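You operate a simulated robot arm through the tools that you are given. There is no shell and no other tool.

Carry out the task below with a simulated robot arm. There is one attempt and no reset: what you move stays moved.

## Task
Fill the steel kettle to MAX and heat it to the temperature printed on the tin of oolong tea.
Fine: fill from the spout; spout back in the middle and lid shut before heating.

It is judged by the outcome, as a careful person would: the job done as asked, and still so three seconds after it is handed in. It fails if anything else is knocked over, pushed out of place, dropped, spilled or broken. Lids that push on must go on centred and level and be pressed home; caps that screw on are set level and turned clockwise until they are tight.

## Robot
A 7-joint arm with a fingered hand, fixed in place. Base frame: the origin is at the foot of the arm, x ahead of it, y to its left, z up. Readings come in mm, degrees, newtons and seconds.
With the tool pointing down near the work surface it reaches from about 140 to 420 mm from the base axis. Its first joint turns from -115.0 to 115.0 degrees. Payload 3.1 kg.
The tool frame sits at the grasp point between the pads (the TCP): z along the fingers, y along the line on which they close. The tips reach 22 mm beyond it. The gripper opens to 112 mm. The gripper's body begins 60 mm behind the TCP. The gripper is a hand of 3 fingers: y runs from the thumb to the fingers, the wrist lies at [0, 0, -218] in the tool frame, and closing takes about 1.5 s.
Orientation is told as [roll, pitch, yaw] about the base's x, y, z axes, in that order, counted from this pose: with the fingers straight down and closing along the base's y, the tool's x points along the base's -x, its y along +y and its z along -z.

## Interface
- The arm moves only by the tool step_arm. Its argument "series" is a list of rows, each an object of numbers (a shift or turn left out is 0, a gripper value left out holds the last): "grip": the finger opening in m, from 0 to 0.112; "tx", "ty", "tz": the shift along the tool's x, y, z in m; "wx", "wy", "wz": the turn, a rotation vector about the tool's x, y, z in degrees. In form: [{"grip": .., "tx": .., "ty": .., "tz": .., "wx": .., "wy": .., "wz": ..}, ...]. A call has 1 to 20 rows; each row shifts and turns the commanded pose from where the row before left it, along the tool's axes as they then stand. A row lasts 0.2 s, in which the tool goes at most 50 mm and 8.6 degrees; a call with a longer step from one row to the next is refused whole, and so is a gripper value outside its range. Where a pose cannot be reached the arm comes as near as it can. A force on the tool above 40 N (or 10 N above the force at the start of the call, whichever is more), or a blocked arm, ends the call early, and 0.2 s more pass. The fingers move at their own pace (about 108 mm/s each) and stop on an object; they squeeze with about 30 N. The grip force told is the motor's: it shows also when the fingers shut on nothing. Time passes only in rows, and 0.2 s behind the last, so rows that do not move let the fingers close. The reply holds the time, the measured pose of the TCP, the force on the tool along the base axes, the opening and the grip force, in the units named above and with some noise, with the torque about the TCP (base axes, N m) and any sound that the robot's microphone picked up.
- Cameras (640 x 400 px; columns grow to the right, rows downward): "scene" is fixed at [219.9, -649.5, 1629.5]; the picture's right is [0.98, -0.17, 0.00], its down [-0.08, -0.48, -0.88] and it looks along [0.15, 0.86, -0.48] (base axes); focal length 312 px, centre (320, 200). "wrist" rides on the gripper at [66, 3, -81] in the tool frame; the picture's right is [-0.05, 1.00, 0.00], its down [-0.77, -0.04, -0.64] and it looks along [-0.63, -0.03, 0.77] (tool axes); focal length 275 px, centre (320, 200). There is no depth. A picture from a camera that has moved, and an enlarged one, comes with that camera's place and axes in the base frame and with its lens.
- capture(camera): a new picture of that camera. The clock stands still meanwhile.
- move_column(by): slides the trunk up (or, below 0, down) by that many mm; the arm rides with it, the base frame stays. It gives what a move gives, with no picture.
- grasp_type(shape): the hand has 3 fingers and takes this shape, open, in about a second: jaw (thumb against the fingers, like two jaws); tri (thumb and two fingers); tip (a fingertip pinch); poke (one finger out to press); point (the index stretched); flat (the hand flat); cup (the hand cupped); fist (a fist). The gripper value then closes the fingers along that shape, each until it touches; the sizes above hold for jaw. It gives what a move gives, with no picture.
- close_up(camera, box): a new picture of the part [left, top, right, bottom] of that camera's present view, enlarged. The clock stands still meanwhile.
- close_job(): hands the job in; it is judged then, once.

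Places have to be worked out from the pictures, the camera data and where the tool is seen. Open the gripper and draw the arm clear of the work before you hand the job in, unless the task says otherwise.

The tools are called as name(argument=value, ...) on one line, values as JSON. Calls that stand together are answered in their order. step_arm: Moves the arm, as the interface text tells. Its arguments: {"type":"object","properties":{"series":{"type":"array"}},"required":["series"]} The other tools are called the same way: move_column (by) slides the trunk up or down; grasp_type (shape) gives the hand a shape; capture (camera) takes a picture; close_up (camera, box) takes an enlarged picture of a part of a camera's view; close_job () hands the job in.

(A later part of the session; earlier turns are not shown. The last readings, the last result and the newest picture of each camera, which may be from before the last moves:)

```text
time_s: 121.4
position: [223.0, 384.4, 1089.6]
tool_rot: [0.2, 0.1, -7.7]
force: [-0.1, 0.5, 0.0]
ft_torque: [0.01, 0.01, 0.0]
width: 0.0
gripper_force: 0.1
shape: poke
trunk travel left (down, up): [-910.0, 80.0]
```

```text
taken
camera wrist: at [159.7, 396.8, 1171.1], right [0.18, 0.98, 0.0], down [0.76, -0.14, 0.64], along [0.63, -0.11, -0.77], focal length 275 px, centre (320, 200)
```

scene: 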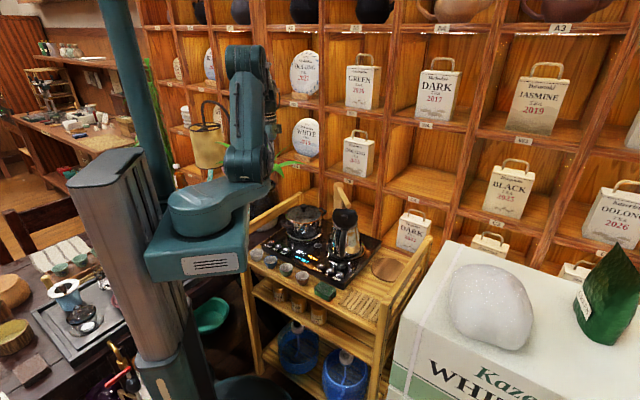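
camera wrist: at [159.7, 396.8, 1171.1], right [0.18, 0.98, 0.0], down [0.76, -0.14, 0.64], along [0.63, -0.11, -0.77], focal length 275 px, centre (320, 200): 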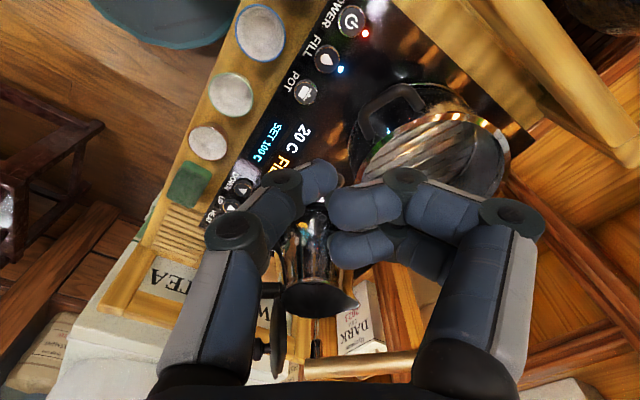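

close_up(camera="wrist", box=[240, 240, 400, 390])

```text
2.67 times, centred on (320, 315) of wrist
camera zoom: at [159.7, 396.8, 1171.1], right [0.18, 0.98, 0.0], down [0.76, -0.14, 0.64], along [0.63, -0.11, -0.77], focal length 734 px, centre (320, -107)
```

zoom: 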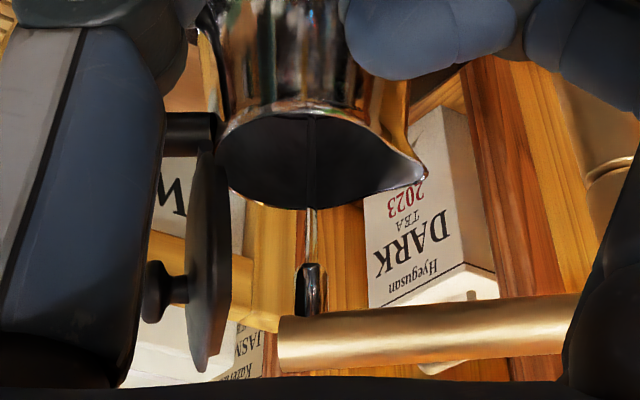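

The stream falls neatly into the kettle. I need a steeper view to see the water level, so I move the camera up above the mouth.

step_arm(series=[{"tx": -0.0304, "ty": -0.0037, "tz": -0.0271, "wz": -7.5}, {"tx": -0.0296, "ty": -0.0076, "tz": -0.0271, "wz": -7.5}, {"tx": -0.0284, "ty": -0.0114, "tz": -0.0271, "wz": -7.5}, {"tx": -0.0267, "ty": -0.015, "tz": -0.0271, "wz": -7.5}, {"tx": -0.0245, "ty": -0.0183, "tz": -0.0271, "wz": -7.5}, {"tx": -0.0219, "ty": -0.0214, "tz": -0.0271, "wz": -7.5}, {"tx": -0.0189, "ty": -0.0241, "tz": -0.0271, "wz": -7.5}])

close_up(camera="wrist", box=[220, 30, 360, 140])

capture(camera="wrist")

```text
time_s: 123.0
position: [430.7, 329.9, 1281.4]
tool_rot: [0.2, -0.1, 45.1]
force: [0.3, -0.3, -0.4]
ft_torque: [0.04, 0.02, 0.02]
width: 0.0
gripper_force: 0.1
shape: poke
trunk travel left (down, up): [-910.0, 80.0]
```

```text
3.64 times, centred on (290, 85) of wrist
camera zoom: at [384.8, 286.0, 1361.7], right [-0.68, 0.74, 0.0], down [0.57, 0.52, 0.64], along [0.47, 0.43, -0.77], focal length 1001 px, centre (429, 618)
```

zoom: 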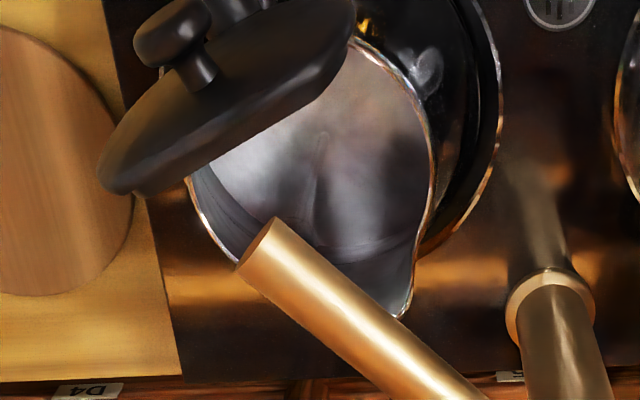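

```text
taken
camera wrist: at [384.8, 286.0, 1361.7], right [-0.68, 0.74, 0.0], down [0.57, 0.52, 0.64], along [0.47, 0.43, -0.77], focal length 275 px, centre (320, 200)
```

wrist: 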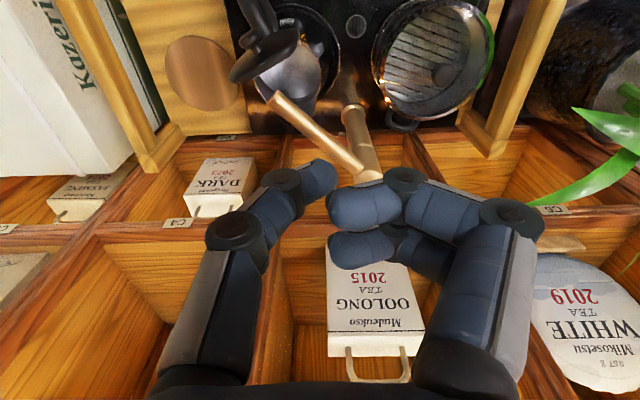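

close_up(camera="wrist", box=[255, 45, 325, 110])

step_arm(series=[{}, {}, {}, {}, {}])

close_up(camera="wrist", box=[255, 45, 325, 110])

```text
6.15 times, centred on (290, 78) of wrist
camera zoom: at [384.8, 286.0, 1361.7], right [-0.68, 0.74, 0.0], down [0.57, 0.52, 0.64], along [0.47, 0.43, -0.77], focal length 1694 px, centre (505, 954)
```

zoom: 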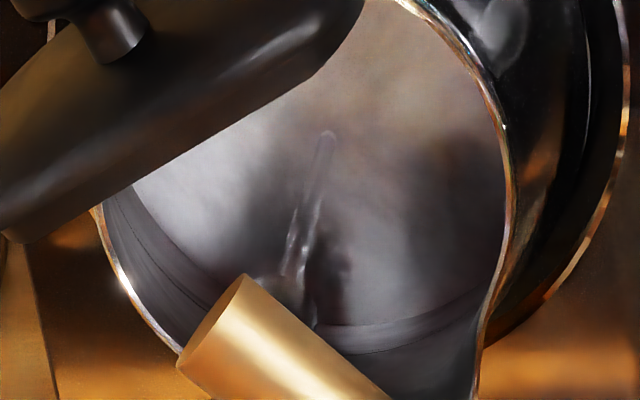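

```text
time_s: 124.2
position: [429.9, 331.2, 1279.5]
tool_rot: [0.1, -0.1, 45.0]
force: [0.0, 0.3, 0.4]
ft_torque: [-0.03, -0.04, -0.01]
width: 0.1
gripper_force: 0.0
shape: poke
trunk travel left (down, up): [-910.0, 80.0]
```

```text
6.15 times, centred on (290, 78) of wrist
camera zoom: at [383.3, 286.9, 1361.5], right [-0.67, 0.74, 0.0], down [0.57, 0.52, 0.64], along [0.47, 0.43, -0.77], focal length 1694 px, centre (505, 954)
```

zoom: 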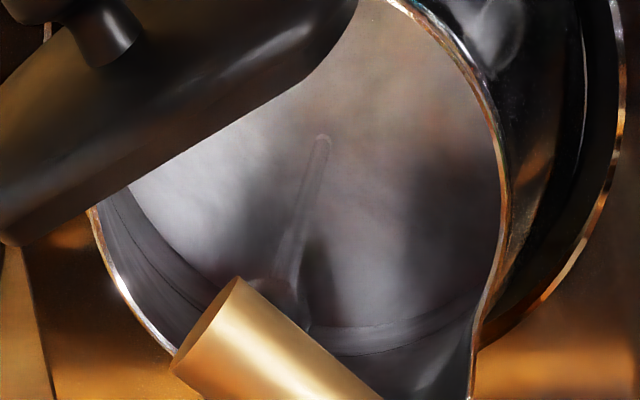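

step_arm(series=[{}, {}, {}, {}, {}, {}, {}, {}, {}])

close_up(camera="wrist", box=[255, 45, 325, 110])

close_up(camera="scene", box=[255, 180, 385, 280])

```text
time_s: 126.2
position: [429.7, 331.5, 1281.1]
tool_rot: [0.1, -0.1, 45.0]
force: [-0.3, -0.8, -0.1]
ft_torque: [0.0, -0.02, -0.02]
width: 0.0
gripper_force: 0.1
shape: poke
trunk travel left (down, up): [-910.0, 80.0]
```

```text
6.15 times, centred on (290, 78) of wrist
camera zoom: at [383.4, 286.9, 1361.5], right [-0.67, 0.74, 0.0], down [0.57, 0.52, 0.64], along [0.47, 0.43, -0.77], focal length 1694 px, centre (505, 954)
```

zoom: 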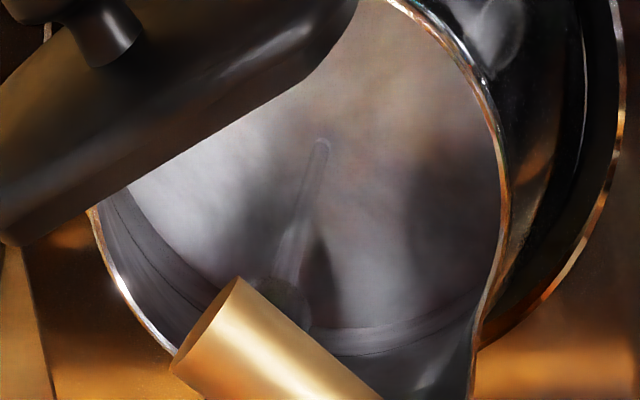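

```text
4.00 times, centred on (320, 230) of scene
camera zoom: at [219.9, -649.5, 1629.5], right [0.98, -0.17, 0.0], down [-0.08, -0.48, -0.88], along [0.15, 0.86, -0.48], focal length 1250 px, centre (320, 80)
```

zoom: 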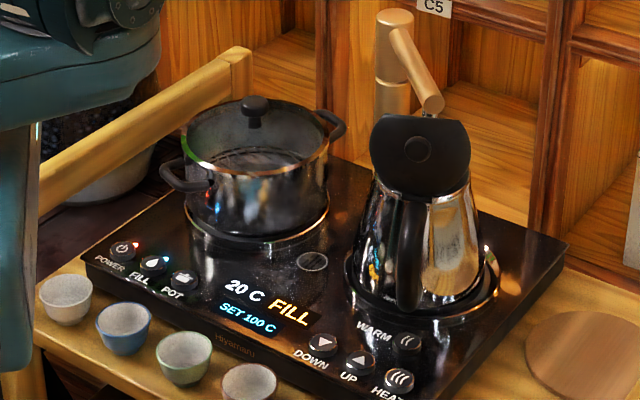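

The level is rising slowly. I go closer above the mouth for a sharper view of the water line against the MAX ring.

step_arm(series=[{"tx": -0.0102, "ty": -0.0142, "tz": 0.038}, {"tx": -0.0102, "ty": -0.0142, "tz": 0.038}, {"tx": -0.0102, "ty": -0.0142, "tz": 0.038}, {"tx": -0.0102, "ty": -0.0142, "tz": 0.036}])

capture(camera="wrist")

close_up(camera="wrist", box=[255, 15, 405, 145])

```text
time_s: 127.2
position: [501.6, 321.4, 1128.0]
tool_rot: [0.2, -0.1, 45.1]
force: [0.6, 0.3, 0.2]
ft_torque: [-0.01, 0.01, 0.03]
width: 0.0
gripper_force: 0.0
shape: poke
trunk travel left (down, up): [-910.0, 80.0]
```

```text
taken
camera wrist: at [454.7, 276.8, 1210.2], right [-0.67, 0.74, 0.0], down [0.57, 0.52, 0.64], along [0.47, 0.43, -0.77], focal length 275 px, centre (320, 200)
```

wrist: 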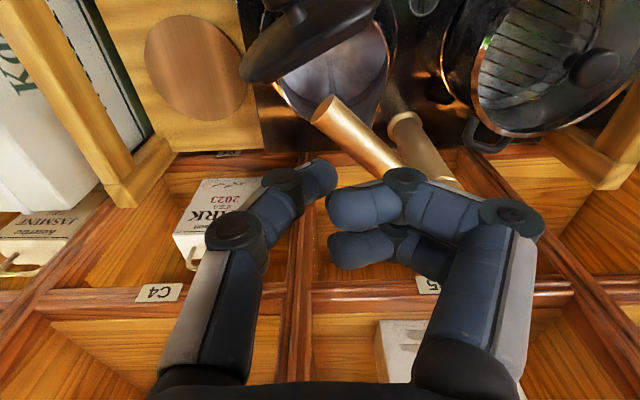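

```text
3.08 times, centred on (330, 80) of wrist
camera zoom: at [454.7, 276.8, 1210.2], right [-0.67, 0.74, 0.0], down [0.57, 0.52, 0.64], along [0.47, 0.43, -0.77], focal length 847 px, centre (289, 569)
```

zoom: 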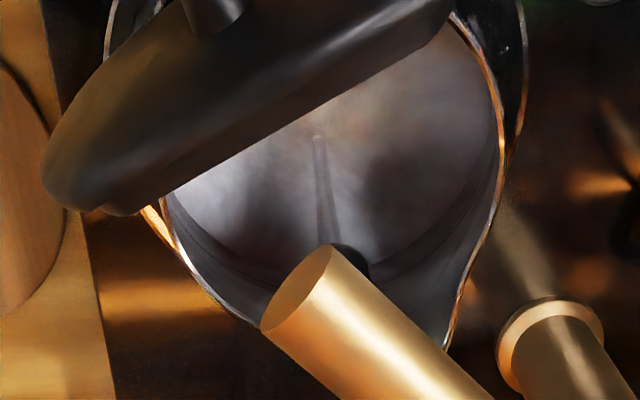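

close_up(camera="wrist", box=[285, 60, 375, 130])

```text
5.71 times, centred on (330, 95) of wrist
camera zoom: at [454.7, 276.8, 1210.2], right [-0.67, 0.74, 0.0], down [0.57, 0.52, 0.64], along [0.47, 0.43, -0.77], focal length 1573 px, centre (263, 800)
```

zoom: 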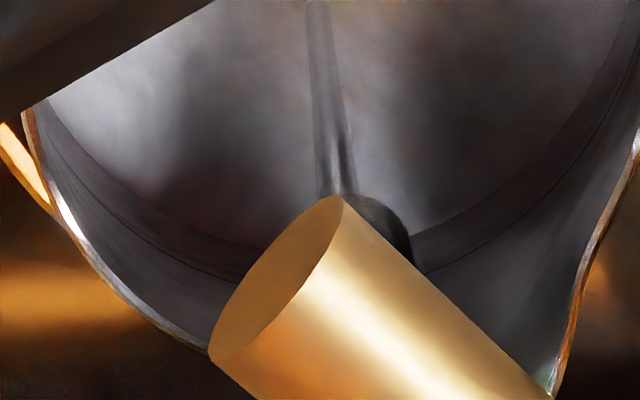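

I can now see two lines: the water edge and, above it, the MAX ring (gap ≈ 25 mm; ~2.9 mm/s so far). I wait 2 s and measure again.

step_arm(series=[{}, {}, {}, {}, {}, {}, {}, {}, {}])

close_up(camera="wrist", box=[285, 60, 375, 130])

```text
time_s: 129.2
position: [499.2, 319.5, 1129.5]
tool_rot: [0.1, -0.1, 45.0]
force: [0.5, 0.0, 0.4]
ft_torque: [0.02, 0.04, -0.01]
width: 0.0
gripper_force: 0.0
shape: poke
trunk travel left (down, up): [-910.0, 80.0]
```

```text
5.71 times, centred on (330, 95) of wrist
camera zoom: at [453.1, 276.5, 1211.2], right [-0.67, 0.74, 0.0], down [0.57, 0.52, 0.64], along [0.47, 0.43, -0.77], focal length 1573 px, centre (263, 800)
```

zoom: 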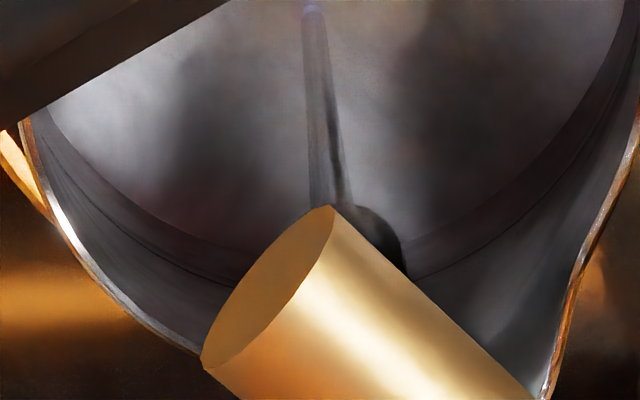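

close_up(camera="wrist", box=[288, 78, 324, 112])

close_up(camera="wrist", box=[300, 20, 380, 80])

```text
11.76 times, centred on (306, 95) of wrist
camera zoom: at [453.1, 276.5, 1211.2], right [-0.67, 0.74, 0.0], down [0.57, 0.52, 0.64], along [0.47, 0.43, -0.77], focal length 3238 px, centre (485, 1435)
```

zoom: 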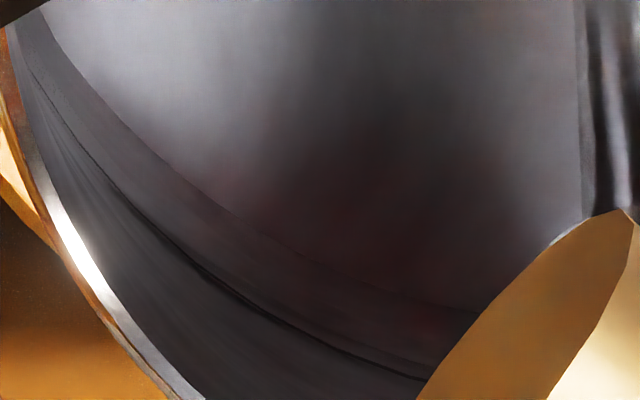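

```text
6.67 times, centred on (340, 50) of wrist
camera zoom: at [453.1, 276.5, 1211.2], right [-0.67, 0.74, 0.0], down [0.57, 0.52, 0.64], along [0.47, 0.43, -0.77], focal length 1835 px, centre (187, 1200)
```

zoom: 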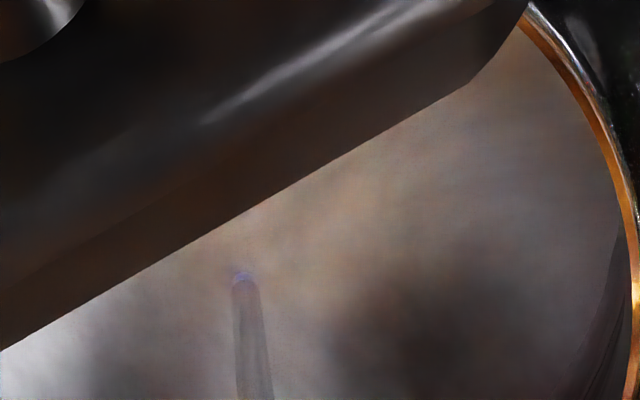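

step_arm(series=[{}, {}, {}, {}, {}, {}, {}, {}, {}])

close_up(camera="wrist", box=[288, 78, 324, 112])

close_up(camera="wrist", box=[300, 20, 380, 80])

```text
time_s: 131.2
position: [499.7, 321.0, 1131.0]
tool_rot: [0.2, -0.1, 45.1]
force: [-0.2, 0.2, 0.1]
ft_torque: [-0.01, 0.01, 0.01]
width: 0.0
gripper_force: 0.0
shape: poke
trunk travel left (down, up): [-910.0, 80.0]
```

```text
11.76 times, centred on (306, 95) of wrist
camera zoom: at [453.1, 276.5, 1211.3], right [-0.67, 0.74, 0.0], down [0.57, 0.52, 0.64], along [0.47, 0.43, -0.77], focal length 3238 px, centre (485, 1435)
```

zoom: 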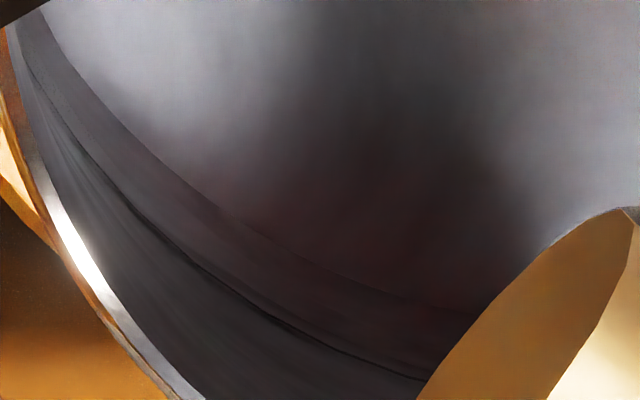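

```text
6.67 times, centred on (340, 50) of wrist
camera zoom: at [453.1, 276.5, 1211.3], right [-0.67, 0.74, 0.0], down [0.57, 0.52, 0.64], along [0.47, 0.43, -0.77], focal length 1835 px, centre (187, 1200)
```

zoom: 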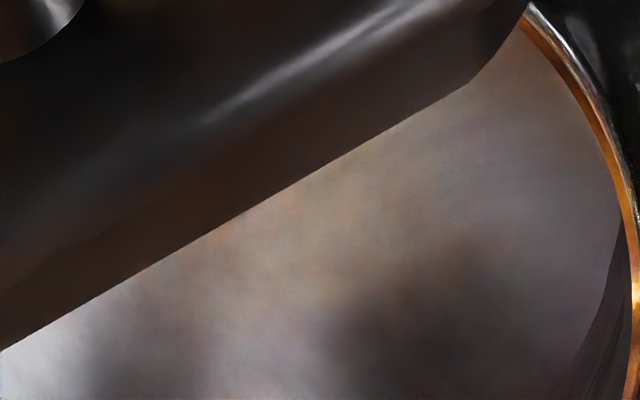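

The stream has stopped by itself. I check the panel.

close_up(camera="scene", box=[255, 220, 345, 280])

capture(camera="wrist")

close_up(camera="wrist", box=[265, 20, 405, 140])

```text
6.67 times, centred on (300, 250) of scene
camera zoom: at [219.9, -649.5, 1629.5], right [0.98, -0.17, 0.0], down [-0.08, -0.48, -0.88], along [0.15, 0.86, -0.48], focal length 2083 px, centre (453, -133)
```

zoom: 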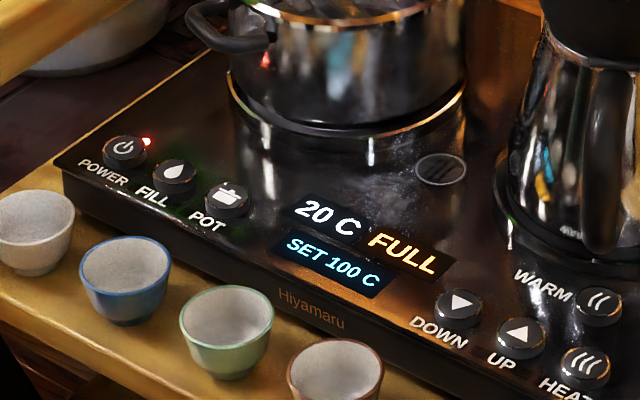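

```text
taken
camera wrist: at [453.1, 276.5, 1211.3], right [-0.67, 0.74, 0.0], down [0.57, 0.52, 0.64], along [0.47, 0.43, -0.77], focal length 275 px, centre (320, 200)
```

wrist: 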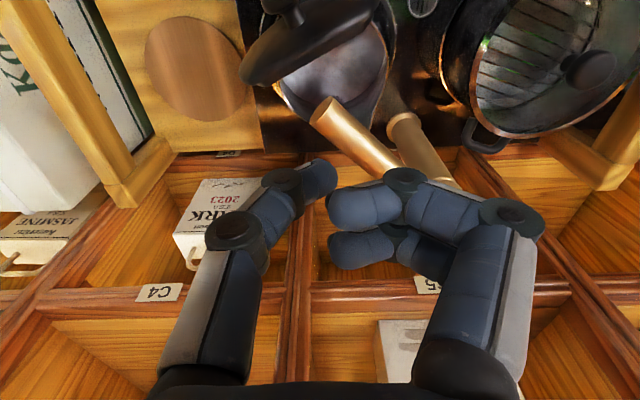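

```text
3.33 times, centred on (335, 80) of wrist
camera zoom: at [453.1, 276.5, 1211.3], right [-0.67, 0.74, 0.0], down [0.57, 0.52, 0.64], along [0.47, 0.43, -0.77], focal length 918 px, centre (270, 600)
```

zoom: 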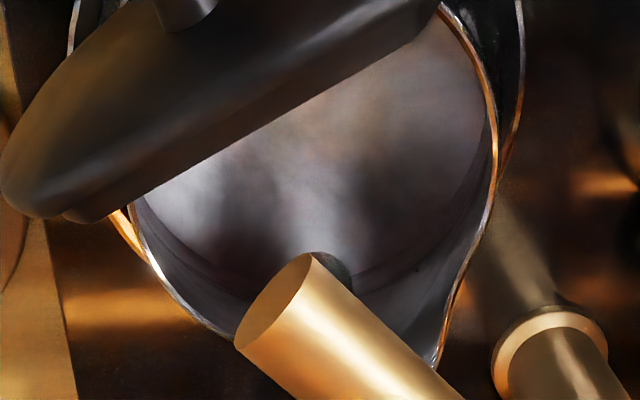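

The display reads FULL: the filler stopped itself. I double-check the level against the kettle's inner markings from another angle.

step_arm(series=[{"tx": 0.03, "tz": -0.01, "ty": 0.02}, {"tx": 0.03, "ty": 0.02}, {"tx": 0.01, "ty": 0.03}])

capture(camera="wrist")

```text
time_s: 132.0
position: [401.8, 320.0, 1141.7]
tool_rot: [0.1, 0.0, 45.0]
force: [-0.8, 1.0, -1.5]
ft_torque: [-0.01, -0.01, 0.02]
width: 0.1
gripper_force: 0.0
shape: poke
trunk travel left (down, up): [-910.0, 80.0]
```

```text
taken
camera wrist: at [354.4, 276.5, 1221.9], right [-0.67, 0.74, 0.0], down [0.57, 0.52, 0.64], along [0.47, 0.43, -0.77], focal length 275 px, centre (320, 200)
```

wrist: 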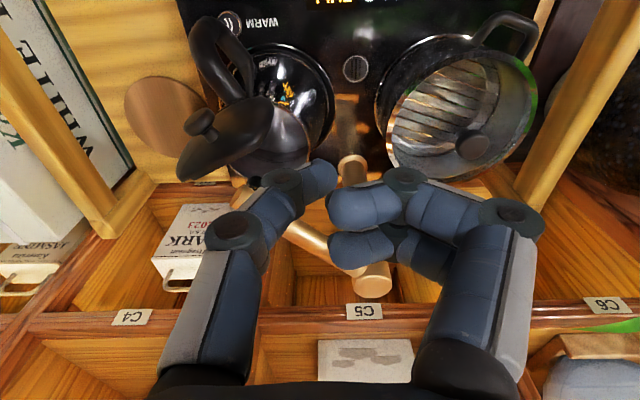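

step_arm(series=[{"tx": -0.029, "ty": 0.0225}, {"tx": -0.028, "ty": 0.022}])

capture(camera="wrist")

close_up(camera="wrist", box=[130, 50, 270, 170])

```text
time_s: 132.6
position: [409.9, 393.2, 1139.0]
tool_rot: [0.2, 0.0, 45.0]
force: [0.6, -0.2, 0.3]
ft_torque: [0.0, 0.0, -0.01]
width: 0.0
gripper_force: 0.2
shape: poke
trunk travel left (down, up): [-910.0, 80.0]
```

```text
taken
camera wrist: at [362.4, 349.4, 1220.0], right [-0.67, 0.74, 0.0], down [0.57, 0.52, 0.64], along [0.47, 0.43, -0.77], focal length 275 px, centre (320, 200)
```

wrist: 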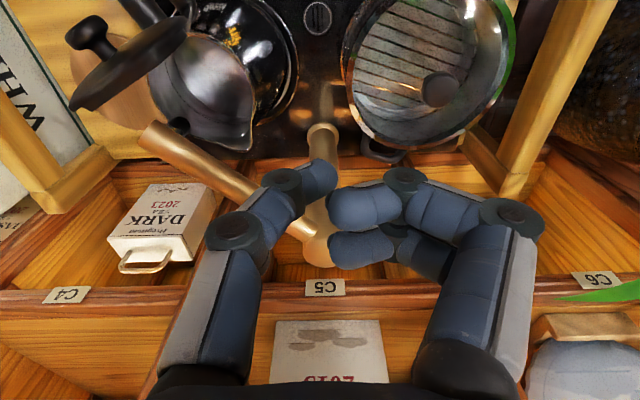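

```text
3.33 times, centred on (200, 110) of wrist
camera zoom: at [362.4, 349.4, 1220.0], right [-0.67, 0.74, 0.0], down [0.57, 0.52, 0.64], along [0.47, 0.43, -0.77], focal length 918 px, centre (720, 500)
```

zoom: 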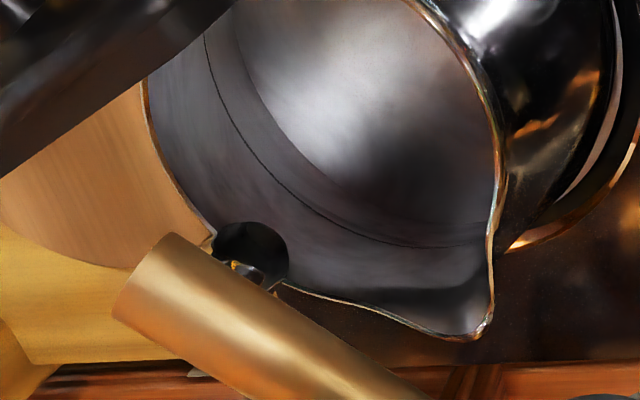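

close_up(camera="wrist", box=[185, 55, 225, 90])

close_up(camera="wrist", box=[205, 85, 285, 155])

```text
11.43 times, centred on (205, 72) of wrist
camera zoom: at [362.4, 349.4, 1220.0], right [-0.67, 0.74, 0.0], down [0.57, 0.52, 0.64], along [0.47, 0.43, -0.77], focal length 3146 px, centre (1634, 1657)
```

zoom: 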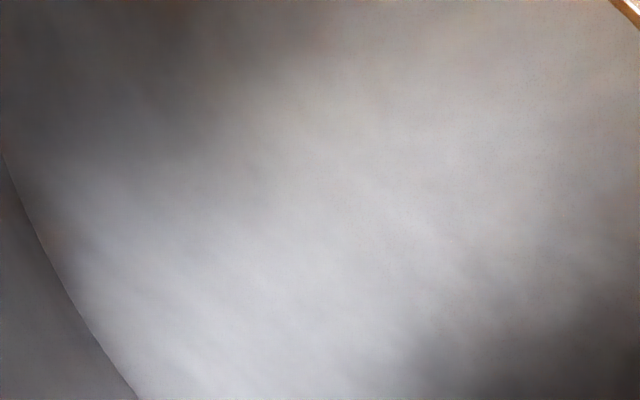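

```text
5.71 times, centred on (245, 120) of wrist
camera zoom: at [362.4, 349.4, 1220.0], right [-0.67, 0.74, 0.0], down [0.57, 0.52, 0.64], along [0.47, 0.43, -0.77], focal length 1573 px, centre (749, 657)
```

zoom: 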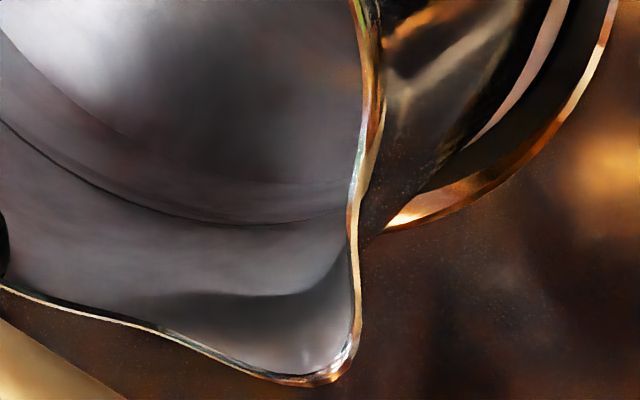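

close_up(camera="wrist", box=[170, 60, 230, 120])

```text
6.67 times, centred on (200, 90) of wrist
camera zoom: at [362.4, 349.4, 1220.0], right [-0.67, 0.74, 0.0], down [0.57, 0.52, 0.64], along [0.47, 0.43, -0.77], focal length 1835 px, centre (1120, 933)
```

zoom: 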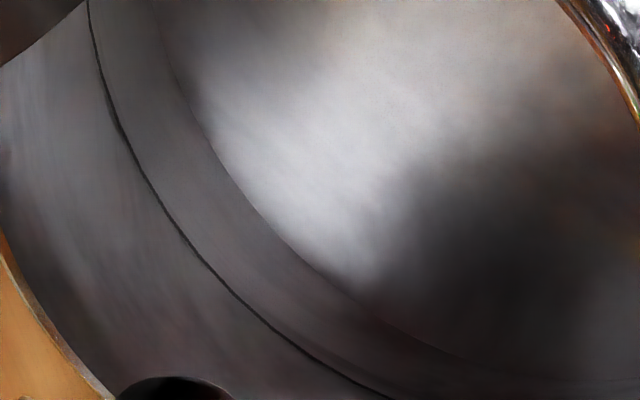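

The filler has stopped at FULL, i.e. the MAX level. Now the spout goes back: I take the jaw shape and return above the spout arm, aligned with it (yaw 87°).

grasp_type(shape="jaw")

step_arm(series=[{"wz": -7, "grip": 0.07}, {"wz": -7}, {"wz": -7}, {"wz": -7}, {"wz": -7}, {"wz": -7}, {"tx": 0.0159, "ty": -0.0409}, {"tx": 0.0159, "ty": -0.0409}])

capture(camera="wrist")

```text
time_s: 133.5
position: [409.7, 392.1, 1139.7]
tool_rot: [0.1, -0.1, 44.9]
force: [-0.5, -0.8, 0.5]
ft_torque: [0.0, 0.02, 0.01]
width: 112.1
gripper_force: 0.0
shape: jaw
trunk travel left (down, up): [-910.0, 80.0]
```

```text
time_s: 135.3
position: [489.1, 354.5, 1138.0]
tool_rot: [0.1, -0.2, 87.0]
force: [-0.1, -0.2, 0.1]
ft_torque: [0.0, 0.04, -0.01]
width: 70.1
gripper_force: 0.1
shape: jaw
trunk travel left (down, up): [-910.0, 80.0]
```

```text
taken
camera wrist: at [484.9, 289.3, 1219.5], right [-1.0, 0.1, 0.0], down [0.08, 0.77, 0.64], along [0.06, 0.63, -0.77], focal length 275 px, centre (320, 200)
```

wrist: 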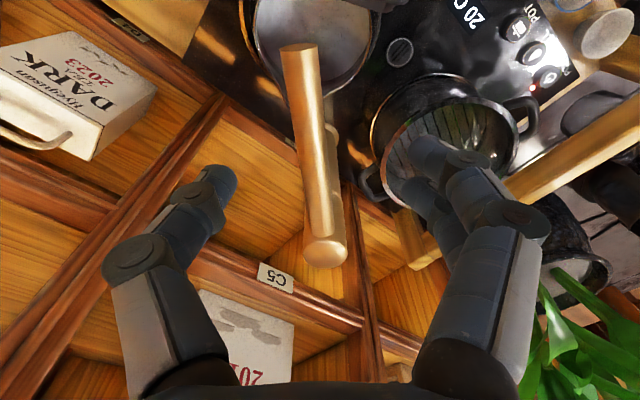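

The level history (about 3 mm/s from empty) puts the water right at the MAX ring when it stopped. The spout arm is ~8 mm to the right of the hand; I align and lower to straddle it.

step_arm(series=[{"ty": -0.0076, "tx": -0.001, "wz": -4}, {"tz": 0.03}, {"tz": 0.03}, {"tz": 0.018}])

capture(camera="wrist")

```text
time_s: 136.3
position: [497.1, 357.8, 1061.9]
tool_rot: [0.1, 0.0, 90.9]
force: [-0.5, -0.3, -0.3]
ft_torque: [0.02, -0.03, 0.03]
width: 70.3
gripper_force: 0.1
shape: jaw
trunk travel left (down, up): [-910.0, 80.0]
```

```text
taken
camera wrist: at [496.5, 291.3, 1142.9], right [-1.0, 0.03, 0.0], down [0.02, 0.77, 0.64], along [0.02, 0.64, -0.77], focal length 275 px, centre (320, 200)
```

wrist: 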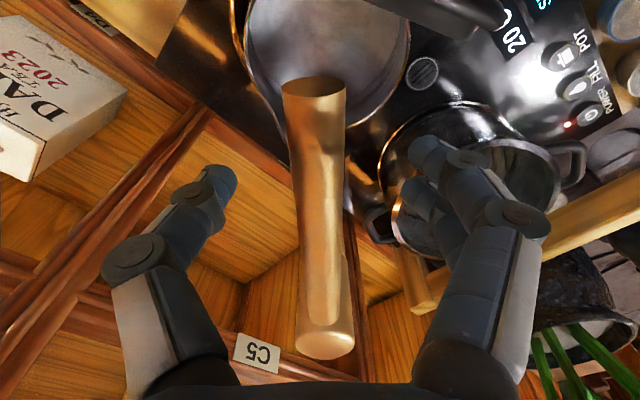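

close_up(camera="wrist", box=[235, 0, 415, 140])

```text
2.86 times, centred on (325, 70) of wrist
camera zoom: at [496.5, 291.3, 1142.9], right [-1.0, 0.03, 0.0], down [0.02, 0.77, 0.64], along [0.02, 0.64, -0.77], focal length 786 px, centre (306, 571)
```

zoom: 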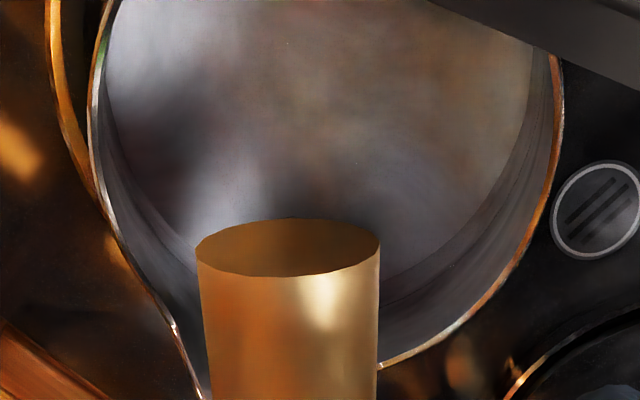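

I narrow the gap to ~31 mm and swing the spout back toward the middle (45°), first 25°.

step_arm(series=[{"grip": 0.05}, {"grip": 0.032}, {}, {"tx": -0.0004, "ty": 0.0102, "wz": 5}, {"tx": -0.0004, "ty": 0.0102, "wz": 5}, {"tx": -0.0004, "ty": 0.0102, "wz": 5}, {"tx": -0.0004, "ty": 0.0102, "wz": 5}, {"tx": -0.0004, "ty": 0.0102, "wz": 5}])

capture(camera="wrist")

```text
time_s: 138.1
position: [447.8, 367.5, 1061.1]
tool_rot: [0.0, 0.0, 66.0]
force: [0.0, 0.2, -0.5]
ft_torque: [-0.03, 0.01, -0.01]
width: 32.3
gripper_force: 0.2
shape: jaw
trunk travel left (down, up): [-910.0, 80.0]
```

```text
taken
camera wrist: at [418.8, 308.5, 1142.3], right [-0.89, 0.45, 0.0], down [0.35, 0.69, 0.64], along [0.29, 0.57, -0.77], focal length 275 px, centre (320, 200)
```

wrist: 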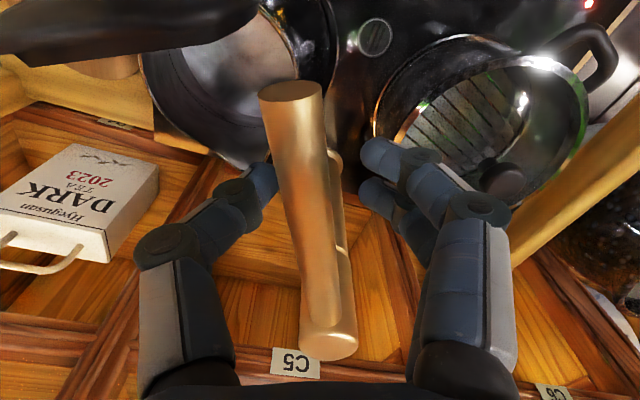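

step_arm(series=[{"tx": -0.0004, "ty": 0.0102, "wz": 5}, {"tx": -0.0004, "ty": 0.0102, "wz": 5}, {"tx": -0.0004, "ty": 0.0102, "wz": 5}, {"tx": -0.0004, "ty": 0.0102, "wz": 5}, {"tx": -0.0004, "ty": 0.0102, "wz": 5}])

capture(camera="wrist")

close_up(camera="scene", box=[275, 175, 345, 245])

```text
time_s: 139.3
position: [406.6, 397.5, 1061.9]
tool_rot: [0.1, -0.1, 41.0]
force: [-0.5, 0.3, 0.5]
ft_torque: [-0.01, -0.02, 0.0]
width: 32.7
gripper_force: 0.0
shape: jaw
trunk travel left (down, up): [-910.0, 80.0]
```

```text
taken
camera wrist: at [356.0, 357.2, 1143.0], right [-0.62, 0.79, 0.0], down [0.61, 0.48, 0.64], along [0.5, 0.4, -0.77], focal length 275 px, centre (320, 200)
```

wrist: 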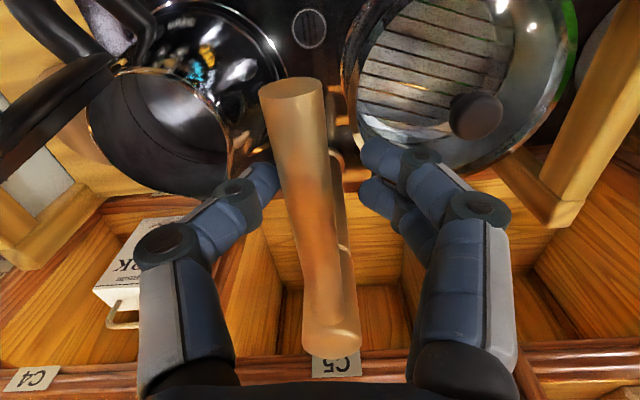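

```text
5.71 times, centred on (310, 210) of scene
camera zoom: at [219.9, -649.5, 1629.5], right [0.98, -0.17, 0.0], down [-0.08, -0.48, -0.88], along [0.15, 0.86, -0.48], focal length 1785 px, centre (377, 143)
```

zoom: 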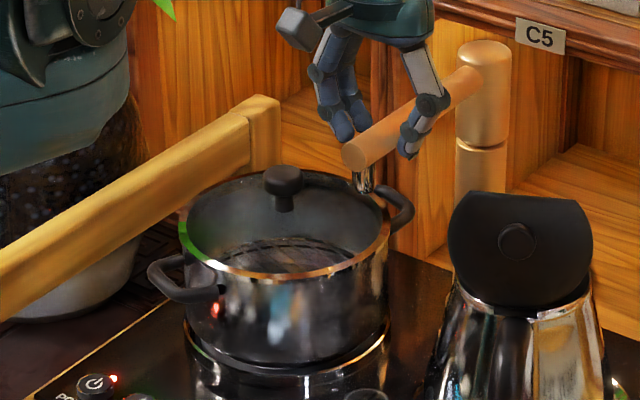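

The spout end now coincides with its starting picture position (the middle). I open the fingers and lift straight up.

step_arm(series=[{"ty": -0.002}, {"grip": 0.045}, {"grip": 0.06}, {"grip": 0.07}, {"tz": -0.04}, {"tz": -0.045}, {"tz": -0.045}])

close_up(camera="scene", box=[275, 175, 345, 245])

capture(camera="wrist")

```text
time_s: 140.9
position: [406.7, 397.1, 1193.5]
tool_rot: [0.1, -0.1, 41.2]
force: [-0.6, -0.8, -0.2]
ft_torque: [0.01, 0.0, 0.0]
width: 69.6
gripper_force: 0.0
shape: jaw
trunk travel left (down, up): [-910.0, 80.0]
```

```text
5.71 times, centred on (310, 210) of scene
camera zoom: at [219.9, -649.5, 1629.5], right [0.98, -0.17, 0.0], down [-0.08, -0.48, -0.88], along [0.15, 0.86, -0.48], focal length 1785 px, centre (377, 143)
```

zoom: 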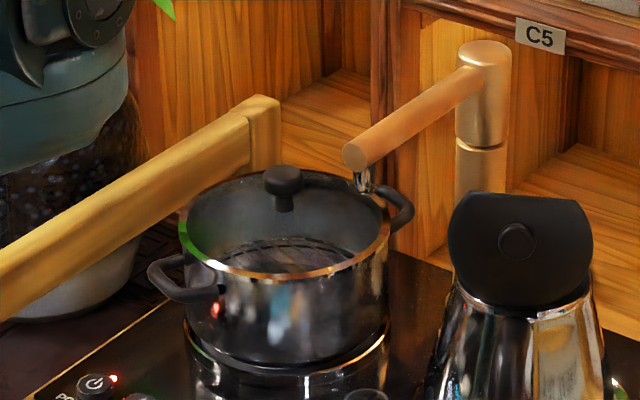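

```text
taken
camera wrist: at [356.6, 356.6, 1275.5], right [-0.62, 0.78, 0.0], down [0.61, 0.48, 0.64], along [0.5, 0.4, -0.77], focal length 275 px, centre (320, 200)
```

wrist: 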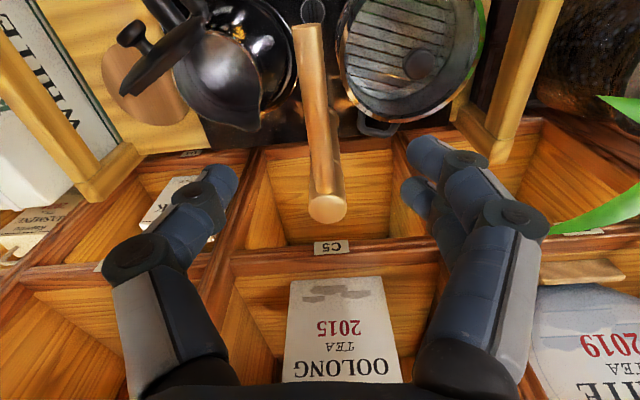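

The spout is back exactly in the middle. Now the lid: I'll straddle it front-to-back (closing axis along the lid's swing) so I can tip it forward and ease it down on the fingers. I turn to yaw −18.5° and move above it.

step_arm(series=[{"wz": 7.5}, {"wz": 7.5}, {"wz": 7.5}, {"wz": 7.5}, {"wz": 7.5}, {"wz": 7.5}, {"wz": 7.5}, {"wz": 7.2}, {"tx": -0.0259, "ty": -0.0254}, {"tx": -0.0259, "ty": -0.0254}, {"tx": -0.0258, "ty": -0.0253}, {"tx": -0.0258, "ty": -0.0253}])

capture(camera="wrist")

close_up(camera="scene", box=[290, 145, 410, 265])

```text
time_s: 143.5
position: [471.6, 263.4, 1192.1]
tool_rot: [0.2, 0.1, -18.6]
force: [-0.2, 0.0, 0.7]
ft_torque: [0.05, 0.02, -0.01]
width: 69.5
gripper_force: 0.1
shape: jaw
trunk travel left (down, up): [-910.0, 80.0]
```

```text
taken
camera wrist: at [412.5, 287.2, 1273.6], right [0.36, 0.93, 0.0], down [0.72, -0.28, 0.63], along [0.59, -0.23, -0.77], focal length 275 px, centre (320, 200)
```

wrist: 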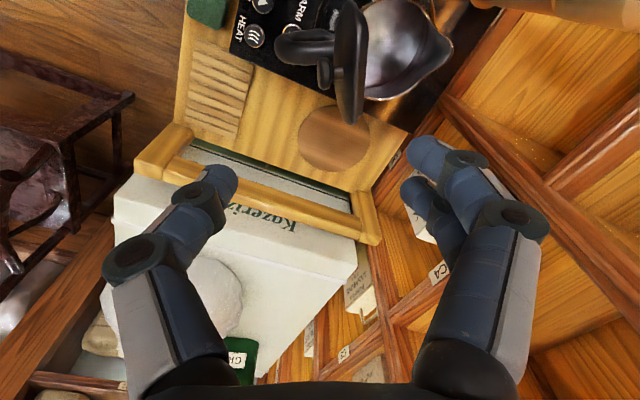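

```text
3.33 times, centred on (350, 205) of scene
camera zoom: at [219.9, -649.5, 1629.5], right [0.98, -0.17, 0.0], down [-0.08, -0.48, -0.88], along [0.15, 0.86, -0.48], focal length 1041 px, centre (220, 183)
```

zoom: 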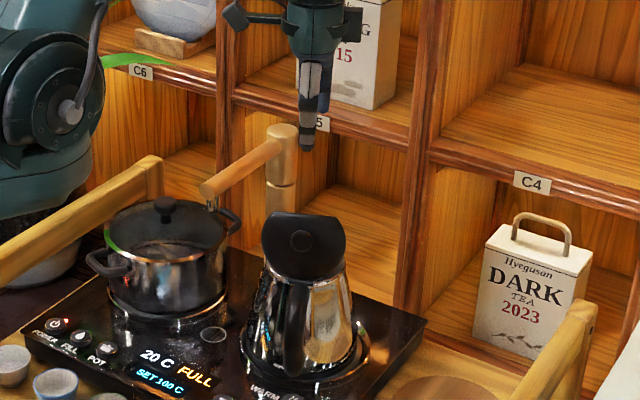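

close_up(camera="wrist", box=[260, 0, 480, 160])

```text
2.50 times, centred on (370, 80) of wrist
camera zoom: at [412.5, 287.2, 1273.6], right [0.36, 0.93, 0.0], down [0.72, -0.28, 0.63], along [0.59, -0.23, -0.77], focal length 688 px, centre (195, 500)
```

zoom: 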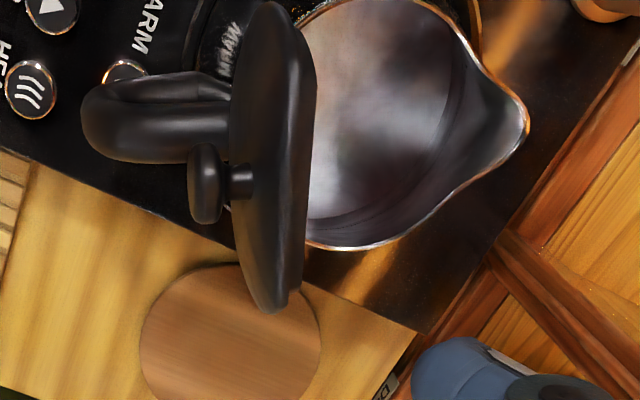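

Side view: the lid stands upright with its knob toward me; the water's edge sits at the ring. I lower the open hand so the thumb is on the knob side and the fingers on the inner side of the lid.

step_arm(series=[{"tz": 0.045}, {"tz": 0.045}, {"tz": 0.035}, {"tz": 0.02}])

capture(camera="wrist")

close_up(camera="scene", box=[310, 165, 390, 245])

```text
time_s: 144.5
position: [473.4, 266.2, 1044.8]
tool_rot: [0.2, 0.1, -18.8]
force: [0.2, 0.3, 0.1]
ft_torque: [-0.04, 0.02, -0.01]
width: 69.5
gripper_force: 0.1
shape: jaw
trunk travel left (down, up): [-910.0, 80.0]
```

```text
taken
camera wrist: at [414.0, 290.4, 1127.4], right [0.36, 0.93, 0.0], down [0.72, -0.28, 0.63], along [0.59, -0.23, -0.77], focal length 275 px, centre (320, 200)
```

wrist: 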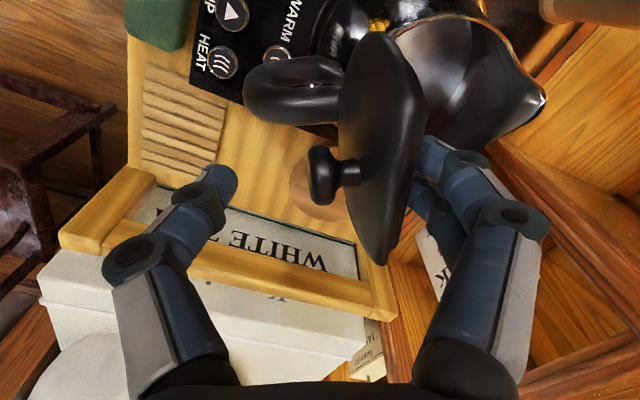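

```text
5.00 times, centred on (350, 205) of scene
camera zoom: at [219.9, -649.5, 1629.5], right [0.98, -0.17, 0.0], down [-0.08, -0.48, -0.88], along [0.15, 0.86, -0.48], focal length 1562 px, centre (170, 175)
```

zoom: 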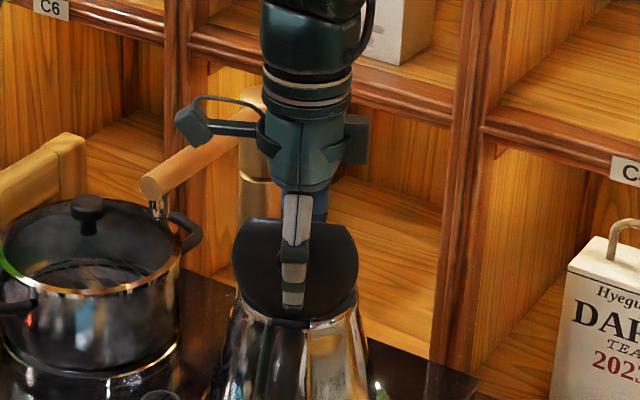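

Thumb and fingers flank the lid. I narrow the hand a little while shifting toward the lip side, so the thumb comes up to the knob with the fingers close behind the lid.

step_arm(series=[{"ty": 0.004, "grip": 0.06, "tz": 0.005}, {"ty": 0.004, "grip": 0.05, "tz": 0.005}, {}])

capture(camera="wrist")

```text
time_s: 145.3
position: [474.9, 273.1, 1036.9]
tool_rot: [0.1, 0.1, -18.7]
force: [-0.8, 1.1, 0.2]
ft_torque: [0.0, 0.03, 0.02]
width: 50.6
gripper_force: 0.0
shape: jaw
trunk travel left (down, up): [-910.0, 80.0]
```

```text
taken
camera wrist: at [415.0, 297.9, 1117.9], right [0.36, 0.93, 0.0], down [0.72, -0.28, 0.63], along [0.59, -0.23, -0.77], focal length 275 px, centre (320, 200)
```

wrist: 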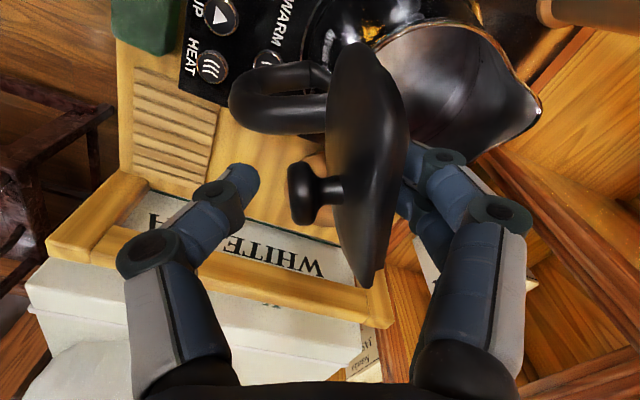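

step_arm(series=[{"ty": 0.005, "grip": 0.046}, {"ty": 0.005, "grip": 0.042}, {"ty": 0.004}, {"ty": 0.004}])

capture(camera="wrist")

```text
time_s: 146.3
position: [481.6, 289.6, 1036.6]
tool_rot: [0.2, 0.1, -18.6]
force: [0.3, -0.5, 0.3]
ft_torque: [-0.02, -0.02, 0.01]
width: 42.6
gripper_force: 0.1
shape: jaw
trunk travel left (down, up): [-910.0, 80.0]
```

```text
taken
camera wrist: at [421.6, 315.4, 1117.9], right [0.36, 0.93, 0.0], down [0.72, -0.28, 0.63], along [0.59, -0.23, -0.77], focal length 275 px, centre (320, 200)
```

wrist: 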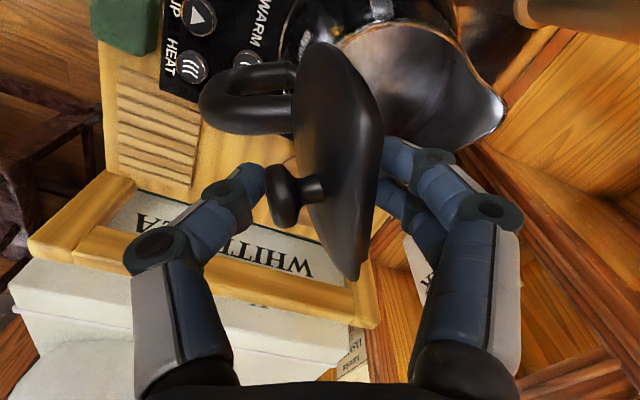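

step_arm(series=[{"ty": 0.005}, {"ty": 0.005}])

capture(camera="wrist")

close_up(camera="scene", box=[310, 165, 390, 245])

```text
time_s: 146.9
position: [483.6, 300.4, 1036.4]
tool_rot: [0.1, 0.1, -18.7]
force: [0.1, -0.9, -0.4]
ft_torque: [0.02, -0.01, -0.02]
width: 42.4
gripper_force: 0.1
shape: jaw
trunk travel left (down, up): [-910.0, 80.0]
```

```text
taken
camera wrist: at [423.7, 324.8, 1117.9], right [0.36, 0.93, 0.0], down [0.72, -0.28, 0.63], along [0.59, -0.23, -0.77], focal length 275 px, centre (320, 200)
```

wrist: 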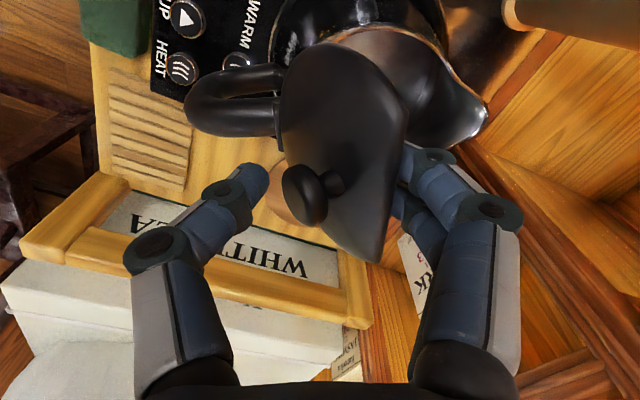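

```text
5.00 times, centred on (350, 205) of scene
camera zoom: at [219.9, -649.5, 1629.5], right [0.98, -0.17, 0.0], down [-0.08, -0.48, -0.88], along [0.15, 0.86, -0.48], focal length 1562 px, centre (170, 175)
```

zoom: 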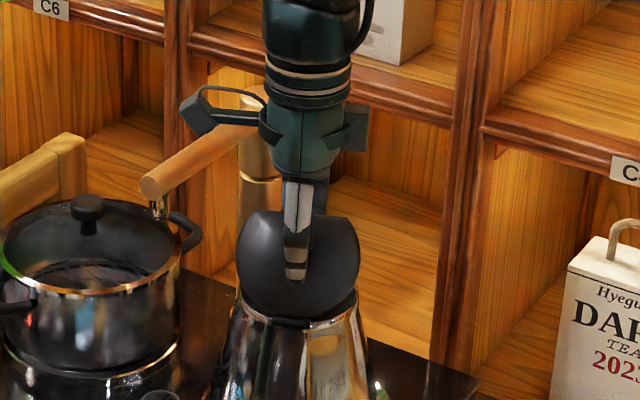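

The lid has tipped over and now rests on the fingers. I ease it down: moving toward the lip and slightly down in small steps.

step_arm(series=[{"grip": 0.05}, {"ty": 0.004}, {"ty": 0.004, "tz": 0.003}, {"ty": 0.004, "tz": 0.004}, {"ty": 0.003, "tz": 0.004}])

capture(camera="wrist")

close_up(camera="scene", box=[310, 165, 390, 245])

```text
time_s: 148.1
position: [489.0, 314.5, 1024.7]
tool_rot: [0.1, 0.2, -18.8]
force: [1.0, 0.6, -0.2]
ft_torque: [0.03, 0.04, 0.01]
width: 49.5
gripper_force: 0.1
shape: jaw
trunk travel left (down, up): [-910.0, 80.0]
```

```text
taken
camera wrist: at [429.7, 339.7, 1106.6], right [0.36, 0.93, 0.0], down [0.72, -0.28, 0.63], along [0.59, -0.23, -0.77], focal length 275 px, centre (320, 200)
```

wrist: 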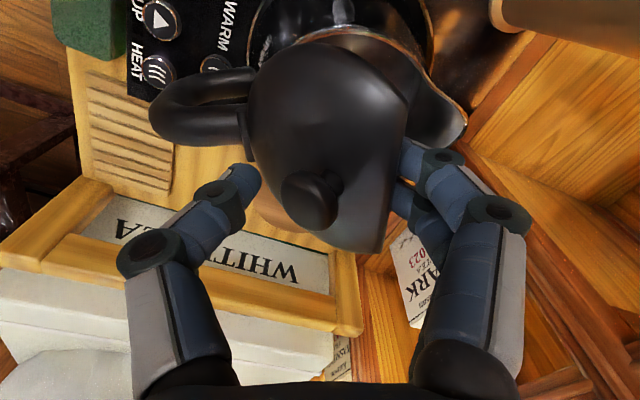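

```text
5.00 times, centred on (350, 205) of scene
camera zoom: at [219.9, -649.5, 1629.5], right [0.98, -0.17, 0.0], down [-0.08, -0.48, -0.88], along [0.15, 0.86, -0.48], focal length 1562 px, centre (170, 175)
```

zoom: 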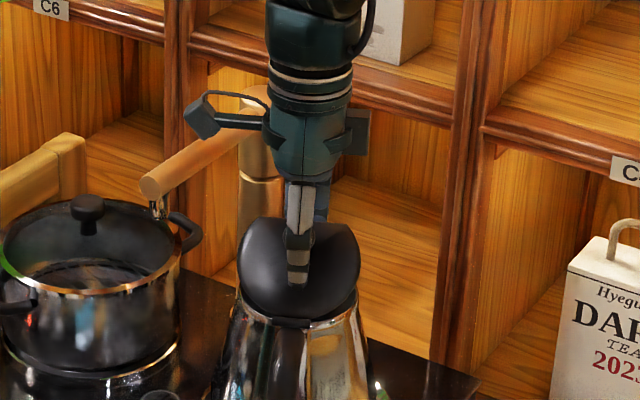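

step_arm(series=[{"ty": 0.003, "tz": 0.003}, {"ty": 0.003, "tz": 0.002}, {"ty": 0.003, "tz": 0.001}])

capture(camera="wrist")

close_up(camera="scene", box=[310, 165, 390, 245])

```text
time_s: 148.9
position: [491.4, 323.5, 1018.4]
tool_rot: [0.1, 0.1, -18.7]
force: [0.0, -1.4, -0.2]
ft_torque: [-0.01, 0.0, -0.02]
width: 49.8
gripper_force: 0.1
shape: jaw
trunk travel left (down, up): [-910.0, 80.0]
```

```text
taken
camera wrist: at [431.9, 348.6, 1100.0], right [0.36, 0.93, 0.0], down [0.72, -0.28, 0.63], along [0.59, -0.23, -0.77], focal length 275 px, centre (320, 200)
```

wrist: 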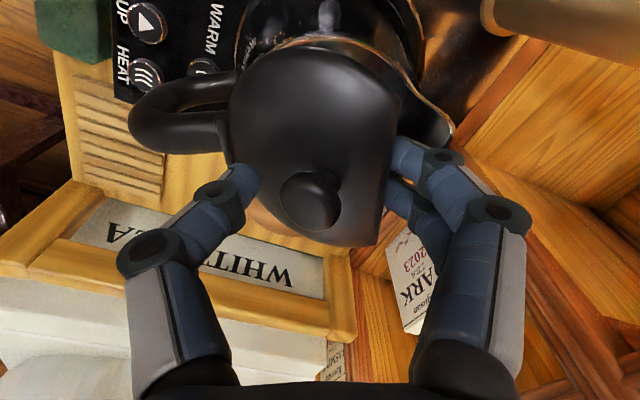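

```text
5.00 times, centred on (350, 205) of scene
camera zoom: at [219.9, -649.5, 1629.5], right [0.98, -0.17, 0.0], down [-0.08, -0.48, -0.88], along [0.15, 0.86, -0.48], focal length 1562 px, centre (170, 175)
```

zoom: 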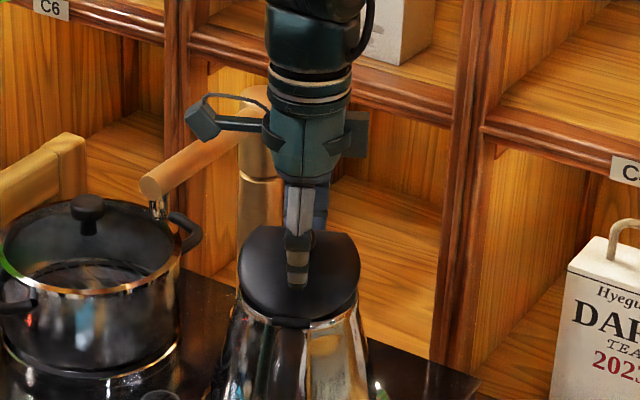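

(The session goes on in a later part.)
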